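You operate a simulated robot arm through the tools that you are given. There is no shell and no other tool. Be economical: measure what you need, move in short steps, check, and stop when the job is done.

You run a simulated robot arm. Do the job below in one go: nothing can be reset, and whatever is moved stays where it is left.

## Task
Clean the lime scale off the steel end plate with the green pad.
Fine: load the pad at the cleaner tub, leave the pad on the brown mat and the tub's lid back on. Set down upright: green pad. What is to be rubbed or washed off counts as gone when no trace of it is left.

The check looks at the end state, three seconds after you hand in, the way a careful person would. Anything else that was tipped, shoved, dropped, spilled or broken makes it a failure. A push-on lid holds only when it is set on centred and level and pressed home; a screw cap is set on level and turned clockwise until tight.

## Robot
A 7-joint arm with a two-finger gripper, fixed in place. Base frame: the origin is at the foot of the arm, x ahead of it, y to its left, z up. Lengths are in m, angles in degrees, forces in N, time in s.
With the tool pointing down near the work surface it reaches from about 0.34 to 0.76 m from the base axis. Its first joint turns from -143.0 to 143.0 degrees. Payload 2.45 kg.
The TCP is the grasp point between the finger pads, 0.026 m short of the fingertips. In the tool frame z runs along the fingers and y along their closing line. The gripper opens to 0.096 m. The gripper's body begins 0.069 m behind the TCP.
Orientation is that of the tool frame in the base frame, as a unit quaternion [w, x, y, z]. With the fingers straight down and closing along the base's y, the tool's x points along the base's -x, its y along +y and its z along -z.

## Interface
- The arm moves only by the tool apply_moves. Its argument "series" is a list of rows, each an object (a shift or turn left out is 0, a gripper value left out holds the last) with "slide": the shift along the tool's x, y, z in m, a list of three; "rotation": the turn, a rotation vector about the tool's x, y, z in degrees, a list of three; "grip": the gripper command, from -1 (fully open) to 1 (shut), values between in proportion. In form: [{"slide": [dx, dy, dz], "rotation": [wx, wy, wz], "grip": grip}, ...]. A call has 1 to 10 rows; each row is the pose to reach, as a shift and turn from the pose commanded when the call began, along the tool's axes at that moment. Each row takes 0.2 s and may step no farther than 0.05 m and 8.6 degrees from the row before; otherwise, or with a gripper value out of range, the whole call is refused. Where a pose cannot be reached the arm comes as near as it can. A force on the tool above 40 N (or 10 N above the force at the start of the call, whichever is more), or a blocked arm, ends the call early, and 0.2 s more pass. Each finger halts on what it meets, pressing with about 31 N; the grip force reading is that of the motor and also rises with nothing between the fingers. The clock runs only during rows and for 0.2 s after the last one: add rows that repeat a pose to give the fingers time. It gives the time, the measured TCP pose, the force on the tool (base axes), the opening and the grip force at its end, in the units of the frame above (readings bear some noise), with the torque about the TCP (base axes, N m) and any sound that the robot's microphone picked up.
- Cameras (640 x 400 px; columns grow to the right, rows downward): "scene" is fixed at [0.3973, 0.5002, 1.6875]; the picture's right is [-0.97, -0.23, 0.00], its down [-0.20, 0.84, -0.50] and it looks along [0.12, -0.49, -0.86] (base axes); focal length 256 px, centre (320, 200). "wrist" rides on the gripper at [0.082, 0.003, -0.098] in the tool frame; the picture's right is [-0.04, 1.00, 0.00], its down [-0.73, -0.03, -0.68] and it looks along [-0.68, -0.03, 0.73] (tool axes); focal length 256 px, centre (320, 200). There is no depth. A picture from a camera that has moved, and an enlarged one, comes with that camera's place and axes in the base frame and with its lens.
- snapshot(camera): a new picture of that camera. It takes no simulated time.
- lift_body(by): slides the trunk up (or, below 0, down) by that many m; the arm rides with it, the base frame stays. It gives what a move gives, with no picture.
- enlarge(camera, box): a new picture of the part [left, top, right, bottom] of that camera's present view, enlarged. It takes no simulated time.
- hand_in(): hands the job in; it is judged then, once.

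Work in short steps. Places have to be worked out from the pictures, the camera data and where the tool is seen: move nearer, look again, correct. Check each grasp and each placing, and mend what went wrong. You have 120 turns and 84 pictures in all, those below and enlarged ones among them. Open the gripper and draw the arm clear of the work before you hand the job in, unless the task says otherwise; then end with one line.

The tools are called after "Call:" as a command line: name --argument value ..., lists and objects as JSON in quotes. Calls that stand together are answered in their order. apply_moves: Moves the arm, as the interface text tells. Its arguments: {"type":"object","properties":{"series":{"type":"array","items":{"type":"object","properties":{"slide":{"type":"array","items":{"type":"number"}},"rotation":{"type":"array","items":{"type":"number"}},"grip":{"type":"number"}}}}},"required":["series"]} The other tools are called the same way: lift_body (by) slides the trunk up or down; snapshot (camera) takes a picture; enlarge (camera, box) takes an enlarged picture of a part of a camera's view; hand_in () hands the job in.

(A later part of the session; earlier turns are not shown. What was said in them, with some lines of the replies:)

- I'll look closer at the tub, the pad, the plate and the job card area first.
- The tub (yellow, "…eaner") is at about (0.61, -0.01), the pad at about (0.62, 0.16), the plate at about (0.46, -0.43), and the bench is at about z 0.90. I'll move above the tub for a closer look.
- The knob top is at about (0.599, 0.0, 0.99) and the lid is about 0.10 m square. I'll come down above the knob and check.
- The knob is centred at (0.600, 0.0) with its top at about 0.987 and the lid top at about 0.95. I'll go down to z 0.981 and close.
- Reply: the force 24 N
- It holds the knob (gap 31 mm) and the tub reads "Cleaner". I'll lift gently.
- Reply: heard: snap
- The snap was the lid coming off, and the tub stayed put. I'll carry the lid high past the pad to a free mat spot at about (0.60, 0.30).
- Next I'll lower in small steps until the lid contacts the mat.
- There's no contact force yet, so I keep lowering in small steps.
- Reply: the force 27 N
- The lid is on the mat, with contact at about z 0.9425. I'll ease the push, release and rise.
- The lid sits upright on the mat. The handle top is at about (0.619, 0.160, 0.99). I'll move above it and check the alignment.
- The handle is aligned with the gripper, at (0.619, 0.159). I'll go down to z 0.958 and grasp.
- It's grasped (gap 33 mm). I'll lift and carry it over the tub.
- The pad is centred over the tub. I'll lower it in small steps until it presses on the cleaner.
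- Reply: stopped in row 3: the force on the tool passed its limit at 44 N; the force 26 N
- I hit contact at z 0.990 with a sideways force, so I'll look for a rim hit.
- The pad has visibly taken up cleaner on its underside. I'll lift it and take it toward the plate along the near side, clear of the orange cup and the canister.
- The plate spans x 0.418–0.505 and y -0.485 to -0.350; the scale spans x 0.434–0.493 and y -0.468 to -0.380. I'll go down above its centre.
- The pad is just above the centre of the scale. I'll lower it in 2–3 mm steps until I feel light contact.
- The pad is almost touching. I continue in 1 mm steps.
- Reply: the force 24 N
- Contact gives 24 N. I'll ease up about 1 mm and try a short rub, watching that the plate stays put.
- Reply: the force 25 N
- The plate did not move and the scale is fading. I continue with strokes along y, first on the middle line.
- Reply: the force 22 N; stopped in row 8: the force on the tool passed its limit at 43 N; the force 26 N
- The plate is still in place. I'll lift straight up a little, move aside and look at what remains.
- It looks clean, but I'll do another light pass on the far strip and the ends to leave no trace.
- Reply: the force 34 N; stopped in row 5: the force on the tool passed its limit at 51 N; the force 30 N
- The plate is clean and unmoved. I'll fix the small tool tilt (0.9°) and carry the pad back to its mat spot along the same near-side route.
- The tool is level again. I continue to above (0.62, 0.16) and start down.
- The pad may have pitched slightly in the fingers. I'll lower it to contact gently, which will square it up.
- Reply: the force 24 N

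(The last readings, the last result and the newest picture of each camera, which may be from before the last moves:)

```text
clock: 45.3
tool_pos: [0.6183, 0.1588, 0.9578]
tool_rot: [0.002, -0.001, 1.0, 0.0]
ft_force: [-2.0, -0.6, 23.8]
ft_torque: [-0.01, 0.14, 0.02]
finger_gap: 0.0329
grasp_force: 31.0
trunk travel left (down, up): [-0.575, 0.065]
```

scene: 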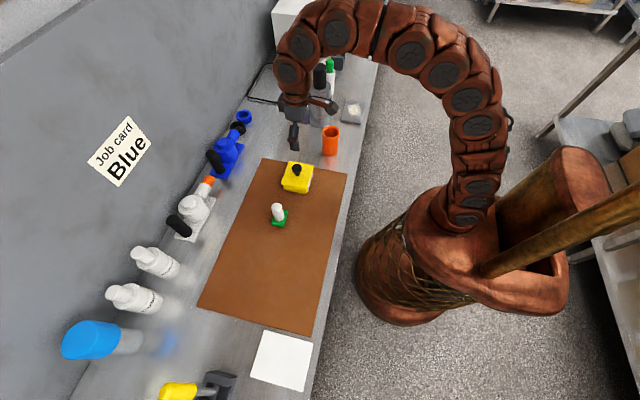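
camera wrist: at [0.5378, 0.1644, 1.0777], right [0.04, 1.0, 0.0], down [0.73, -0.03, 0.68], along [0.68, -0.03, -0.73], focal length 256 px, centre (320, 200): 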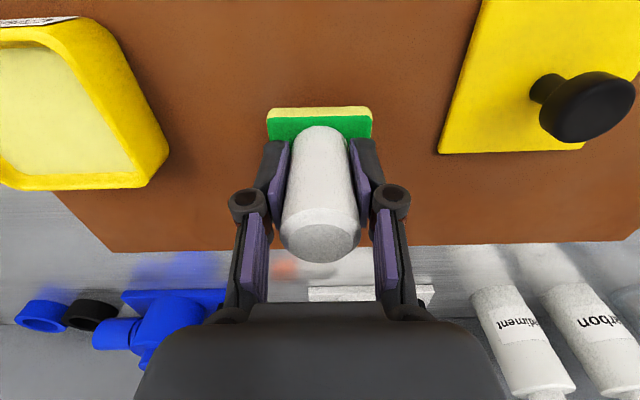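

It's in contact at 24 N. I'll ease off, open and rise.

Call:
apply_moves --series '[{"slide": [0, 0, -0.0015]}, {"slide": [0, 0, -0.0015], "grip": -1}, {"slide": [0, 0, -0.0015], "grip": -1}, {"slide": [0, 0, -0.0015], "grip": -1}, {"slide": [0, 0, -0.0015], "grip": -1}, {"slide": [0, 0, -0.0015], "grip": -1}, {"slide": [0, 0, -0.04], "grip": -1}, {"slide": [0, 0, -0.08], "grip": -1}, {"slide": [0, 0, -0.11], "grip": -1}]'

Call:
snapshot --camera "wrist"

```text
clock: 47.3
tool_pos: [0.6215, 0.1604, 1.0631]
tool_rot: [0.0, -0.002, 1.0, -0.001]
ft_force: [0.6, -1.5, -0.5]
ft_torque: [-0.02, 0.01, 0.02]
finger_gap: 0.096
grasp_force: 0.1
trunk travel left (down, up): [-0.575, 0.065]
```

```text
47 pictures are left
camera wrist: at [0.5397, 0.1639, 1.1607], right [0.04, 1.0, 0.0], down [0.73, -0.03, 0.68], along [0.68, -0.03, -0.73], focal length 256 px, centre (320, 200)
```

wrist: 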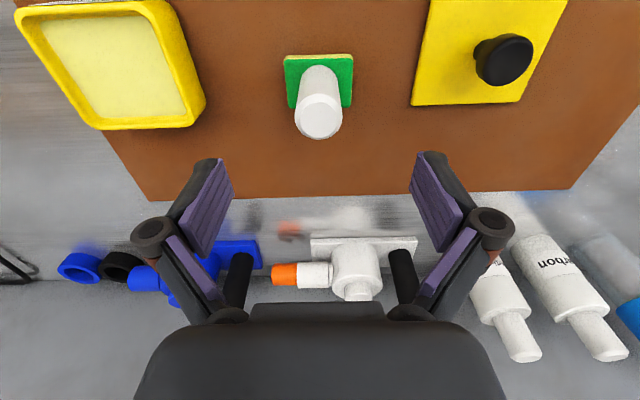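

The pad stands upright on the mat. Next I'll fetch the lid from (0.600, 0.300).

Call:
apply_moves --series '[{"slide": [0.007, 0.045, 0]}, {"slide": [0.014, 0.09, 0]}, {"slide": [0.02, 0.14, 0]}, {"slide": [0.02, 0.14, 0.04]}, {"slide": [0.02, 0.14, 0.08]}]'

Call:
snapshot --camera "wrist"

```text
refused: row 3 steps farther than a row can; nothing moved
```

```text
46 pictures are left
camera wrist: at [0.5397, 0.1639, 1.1607], right [0.04, 1.0, 0.0], down [0.73, -0.03, 0.68], along [0.68, -0.03, -0.73], focal length 256 px, centre (320, 200)
```

wrist: 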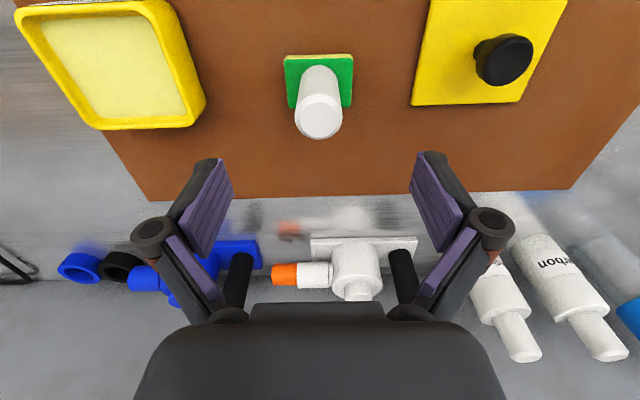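

That step was slightly too long, so I redo it with shorter ones.

Call:
apply_moves --series '[{"slide": [0.007, 0.04, 0]}, {"slide": [0.014, 0.08, 0]}, {"slide": [0.02, 0.12, 0]}, {"slide": [0.02, 0.14, 0]}, {"slide": [0.02, 0.14, 0.04]}, {"slide": [0.02, 0.14, 0.07]}]'

Call:
snapshot --camera "wrist"

```text
clock: 48.7
tool_pos: [0.5993, 0.3009, 0.9954]
tool_rot: [0.0, -0.001, 1.0, -0.001]
ft_force: [0.1, -0.2, -0.4]
ft_torque: [0.0, 0.01, -0.01]
finger_gap: 0.0957
grasp_force: 0.0
trunk travel left (down, up): [-0.575, 0.065]
```

```text
45 pictures are left
camera wrist: at [0.5164, 0.304, 1.094], right [0.04, 1.0, 0.0], down [0.73, -0.03, 0.68], along [0.68, -0.03, -0.73], focal length 256 px, centre (320, 200)
```

wrist: 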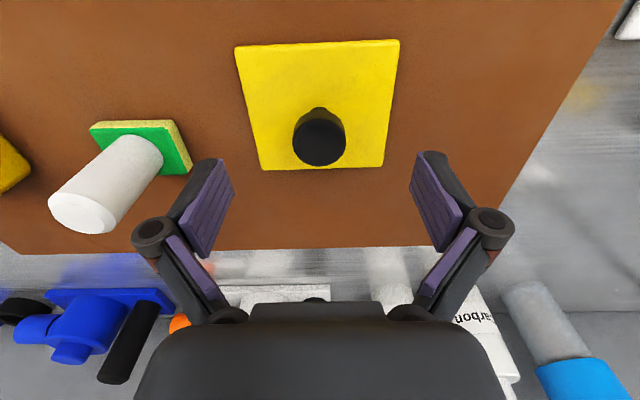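

The knob lies between the fingers. I'll go down to z 0.945 and close.

Call:
apply_moves --series '[{"slide": [-0.001, 0, 0.03]}, {"slide": [-0.001, 0, 0.049]}, {"slide": [-0.001, 0, 0.049], "grip": 1}, {"slide": [-0.001, 0, 0.049], "grip": 1}, {"slide": [-0.001, 0, 0.049], "grip": 1}, {"slide": [-0.001, 0, 0.049], "grip": 1}, {"slide": [-0.001, 0, 0.049], "grip": 1}]'

Call:
snapshot --camera "wrist"

```text
clock: 50.3
tool_pos: [0.5993, 0.299, 0.946]
tool_rot: [0.001, -0.001, 1.0, 0.0]
ft_force: [-0.1, 0.2, 1.4]
ft_torque: [-0.01, 0.01, 0.01]
finger_gap: 0.0312
grasp_force: 31.0
trunk travel left (down, up): [-0.575, 0.065]
```

```text
44 pictures are left
camera wrist: at [0.5178, 0.3033, 1.0441], right [0.04, 1.0, 0.0], down [0.73, -0.03, 0.68], along [0.68, -0.03, -0.73], focal length 256 px, centre (320, 200)
```

wrist: 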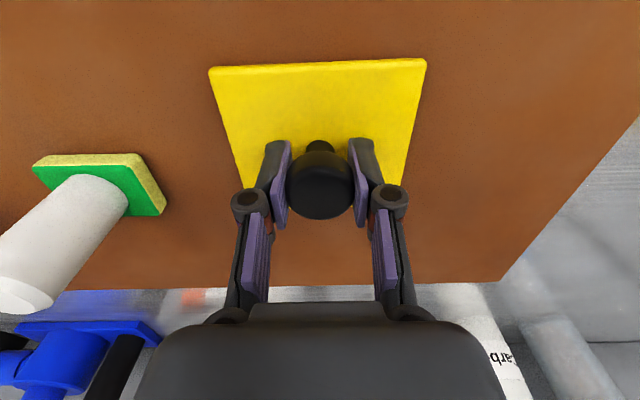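

The knob is held. I'll lift and carry the lid back over the tub.

Call:
apply_moves --series '[{"slide": [0, 0, -0.045]}, {"slide": [0, 0, -0.09]}, {"slide": [0, 0, -0.13]}, {"slide": [0, -0.05, -0.13]}, {"slide": [0, -0.1, -0.13]}, {"slide": [0, -0.15, -0.13]}, {"slide": [0, -0.2, -0.13]}, {"slide": [0, -0.25, -0.13]}, {"slide": [0, -0.285, -0.13]}, {"slide": [0, -0.3, -0.1]}]'

Call:
apply_moves --series '[{"slide": [-0.001, 0, 0.02]}, {"slide": [-0.001, 0, 0.035]}, {"slide": [-0.001, 0, 0.035]}]'

Call:
snapshot --camera "wrist"

Call:
enlarge --camera "scene" --box '[260, 140, 340, 220]'

```text
clock: 52.5
tool_pos: [0.5983, -0.001, 1.0441]
tool_rot: [0.0, 0.0, 1.0, -0.001]
ft_force: [-0.1, 0.5, 0.0]
ft_torque: [-0.02, 0.0, 0.02]
finger_gap: 0.0313
grasp_force: 30.9
trunk travel left (down, up): [-0.575, 0.065]
```

```text
clock: 53.3
tool_pos: [0.5989, 0.0004, 1.0096]
tool_rot: [0.0, -0.001, 1.0, 0.0]
ft_force: [0.1, 0.3, -0.7]
ft_torque: [0.02, -0.01, 0.03]
finger_gap: 0.0311
grasp_force: 30.8
trunk travel left (down, up): [-0.575, 0.065]
```

```text
43 pictures are left
camera wrist: at [0.5179, 0.0036, 1.1083], right [0.04, 1.0, 0.0], down [0.73, -0.03, 0.68], along [0.68, -0.03, -0.73], focal length 256 px, centre (320, 200)
```

wrist: 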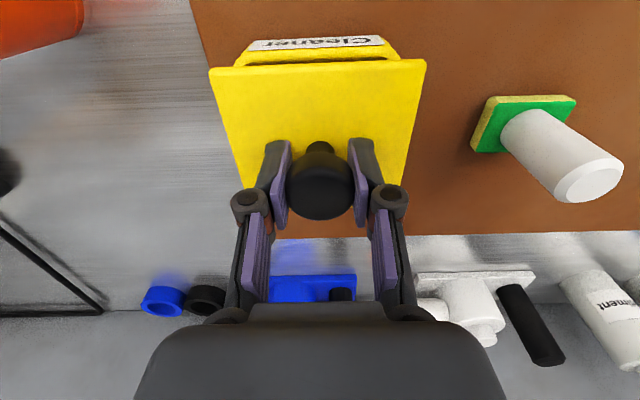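

```text
5.00 times, centred on (300, 180) of scene
camera zoom: at [0.3973, 0.5002, 1.6875], right [-0.97, -0.23, 0.0], down [-0.2, 0.84, -0.5], along [0.12, -0.49, -0.86], focal length 1279 px, centre (420, 300)
```

zoom: 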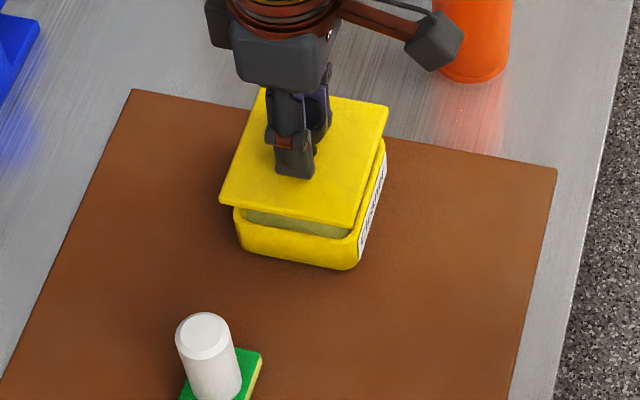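

The lid is aligned over the tub to within about 1 mm. I'll lower it onto the rim and press.

Call:
apply_moves --series '[{"slide": [-0.0007, 0, 0.008]}, {"slide": [-0.0007, 0, 0.014]}, {"slide": [-0.0007, 0, 0.018]}, {"slide": [-0.0007, 0, 0.02]}]'

```text
clock: 54.3
tool_pos: [0.6011, -0.0004, 0.99]
tool_rot: [0.0, 0.0, 1.0, -0.001]
ft_force: [-1.5, -0.6, -0.5]
ft_torque: [0.02, -0.02, -0.01]
finger_gap: 0.0311
grasp_force: 31.1
trunk travel left (down, up): [-0.575, 0.065]
```

Call:
apply_moves --series '[{"slide": [0, 0, 0.002]}, {"slide": [0, 0, 0.004]}, {"slide": [0, 0, 0.006]}]'

```text
clock: 55.1
tool_pos: [0.5995, -0.0011, 0.9854]
tool_rot: [0.0, -0.001, 1.0, 0.0]
ft_force: [-11.9, -2.1, 12.8]
ft_torque: [-0.04, 0.01, 0.01]
finger_gap: 0.031
grasp_force: 30.9
trunk travel left (down, up): [-0.575, 0.065]
heard: snap
```

A snap was heard. I'll press a little more to be sure it's home, then look.

Call:
apply_moves --series '[{"slide": [0.0005, 0, 0.0015]}, {"slide": [0.001, 0, 0.0015]}]'

Call:
enlarge --camera "scene" --box '[260, 140, 340, 220]'

Call:
snapshot --camera "wrist"

```text
clock: 55.7
tool_pos: [0.6001, -0.0005, 0.9857]
tool_rot: [0.003, -0.002, 1.0, 0.0]
ft_force: [-7.8, 0.2, 34.6]
ft_torque: [0.0, 0.01, 0.01]
finger_gap: 0.0311
grasp_force: 31.0
trunk travel left (down, up): [-0.575, 0.065]
```

```text
5.00 times, centred on (300, 180) of scene
camera zoom: at [0.3973, 0.5002, 1.6875], right [-0.97, -0.23, 0.0], down [-0.2, 0.84, -0.5], along [0.12, -0.49, -0.86], focal length 1279 px, centre (420, 300)
```

zoom: 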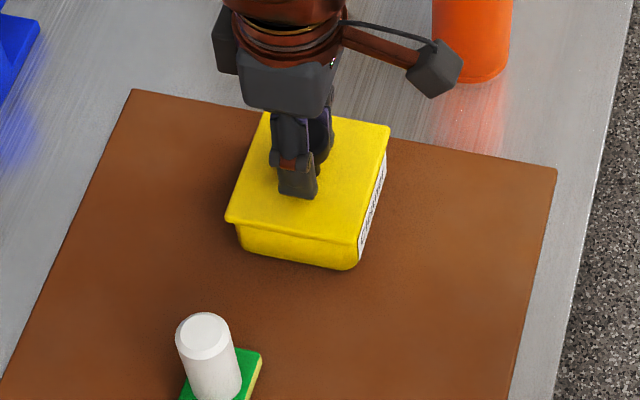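

```text
40 pictures are left
camera wrist: at [0.5174, 0.003, 1.0833], right [0.04, 1.0, 0.0], down [0.73, -0.03, 0.68], along [0.68, -0.03, -0.73], focal length 256 px, centre (320, 200)
```

wrist: 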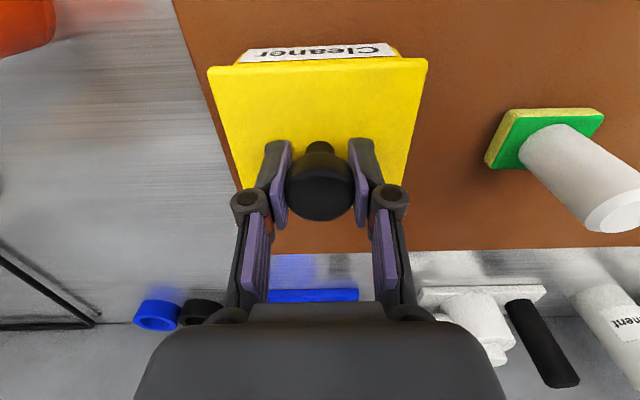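

The lid is seated, level and snapped home. I'll relieve the force, open and draw clear.

Call:
apply_moves --series '[{"slide": [0, 0, -0.003]}, {"slide": [0, 0, -0.003], "grip": -1}, {"slide": [0, 0, -0.003], "grip": -1}, {"slide": [0, 0, -0.003], "grip": -1}, {"slide": [0, 0, -0.003], "grip": -1}, {"slide": [0, 0, -0.003], "grip": -1}, {"slide": [0, 0, -0.04], "grip": -1}, {"slide": [0, 0, -0.08], "grip": -1}, {"slide": [0.04, 0, -0.11], "grip": -1}, {"slide": [0.08, 0, -0.14], "grip": -1}]'

Call:
apply_moves --series '[{"slide": [0.04, 0, -0.03]}, {"slide": [0.08, 0, -0.05]}, {"slide": [0.12, 0, -0.06]}]'

Call:
snapshot --camera "scene"

Call:
enlarge --camera "scene" --box '[240, 140, 340, 240]'

Call:
snapshot --camera "wrist"

```text
clock: 57.9
tool_pos: [0.5196, -0.0015, 1.1227]
tool_rot: [0.0, -0.001, 1.0, 0.0]
ft_force: [0.8, -0.9, -0.5]
ft_torque: [0.01, 0.05, -0.01]
finger_gap: 0.096
grasp_force: 0.1
trunk travel left (down, up): [-0.575, 0.065]
```

```text
clock: 58.7
tool_pos: [0.4004, -0.001, 1.1837]
tool_rot: [0.001, 0.0, 1.0, 0.0]
ft_force: [0.2, -0.6, -0.4]
ft_torque: [0.0, 0.02, 0.0]
finger_gap: 0.0959
grasp_force: 0.0
trunk travel left (down, up): [-0.575, 0.065]
```

```text
39 pictures are left
```

scene: 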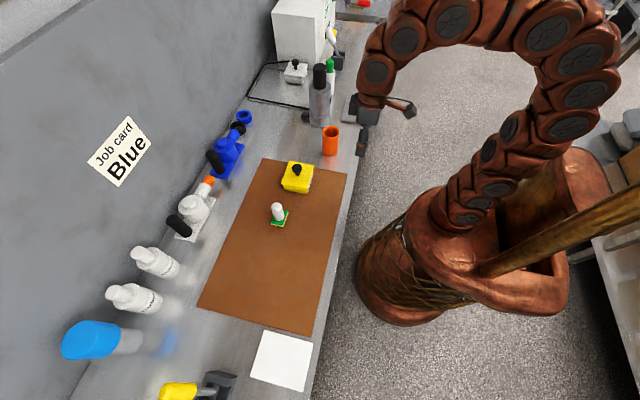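

```text
4.00 times, centred on (290, 190) of scene
camera zoom: at [0.3973, 0.5002, 1.6875], right [-0.97, -0.23, 0.0], down [-0.2, 0.84, -0.5], along [0.12, -0.49, -0.86], focal length 1023 px, centre (440, 240)
```

zoom: 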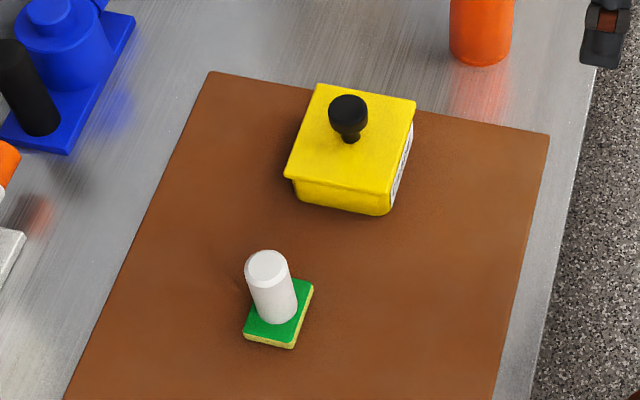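

```text
37 pictures are left
camera wrist: at [0.3181, 0.0027, 1.2816], right [0.04, 1.0, 0.0], down [0.73, -0.03, 0.68], along [0.68, -0.03, -0.73], focal length 256 px, centre (320, 200)
```

wrist: 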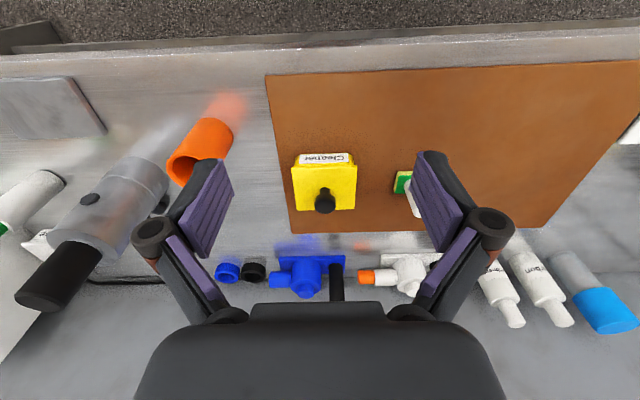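

The plate is clean, the pad stands upright on the mat, the lid is on, everything else is where it was and the arm is clear. I'm handing in.

Call:
hand_in

```text
The job is handed in.
```

The end plate is clean with no lime scale visible in the last close-ups, the green pad stands upright on the brown mat, and the cleaner tub's lid is snapped back on.
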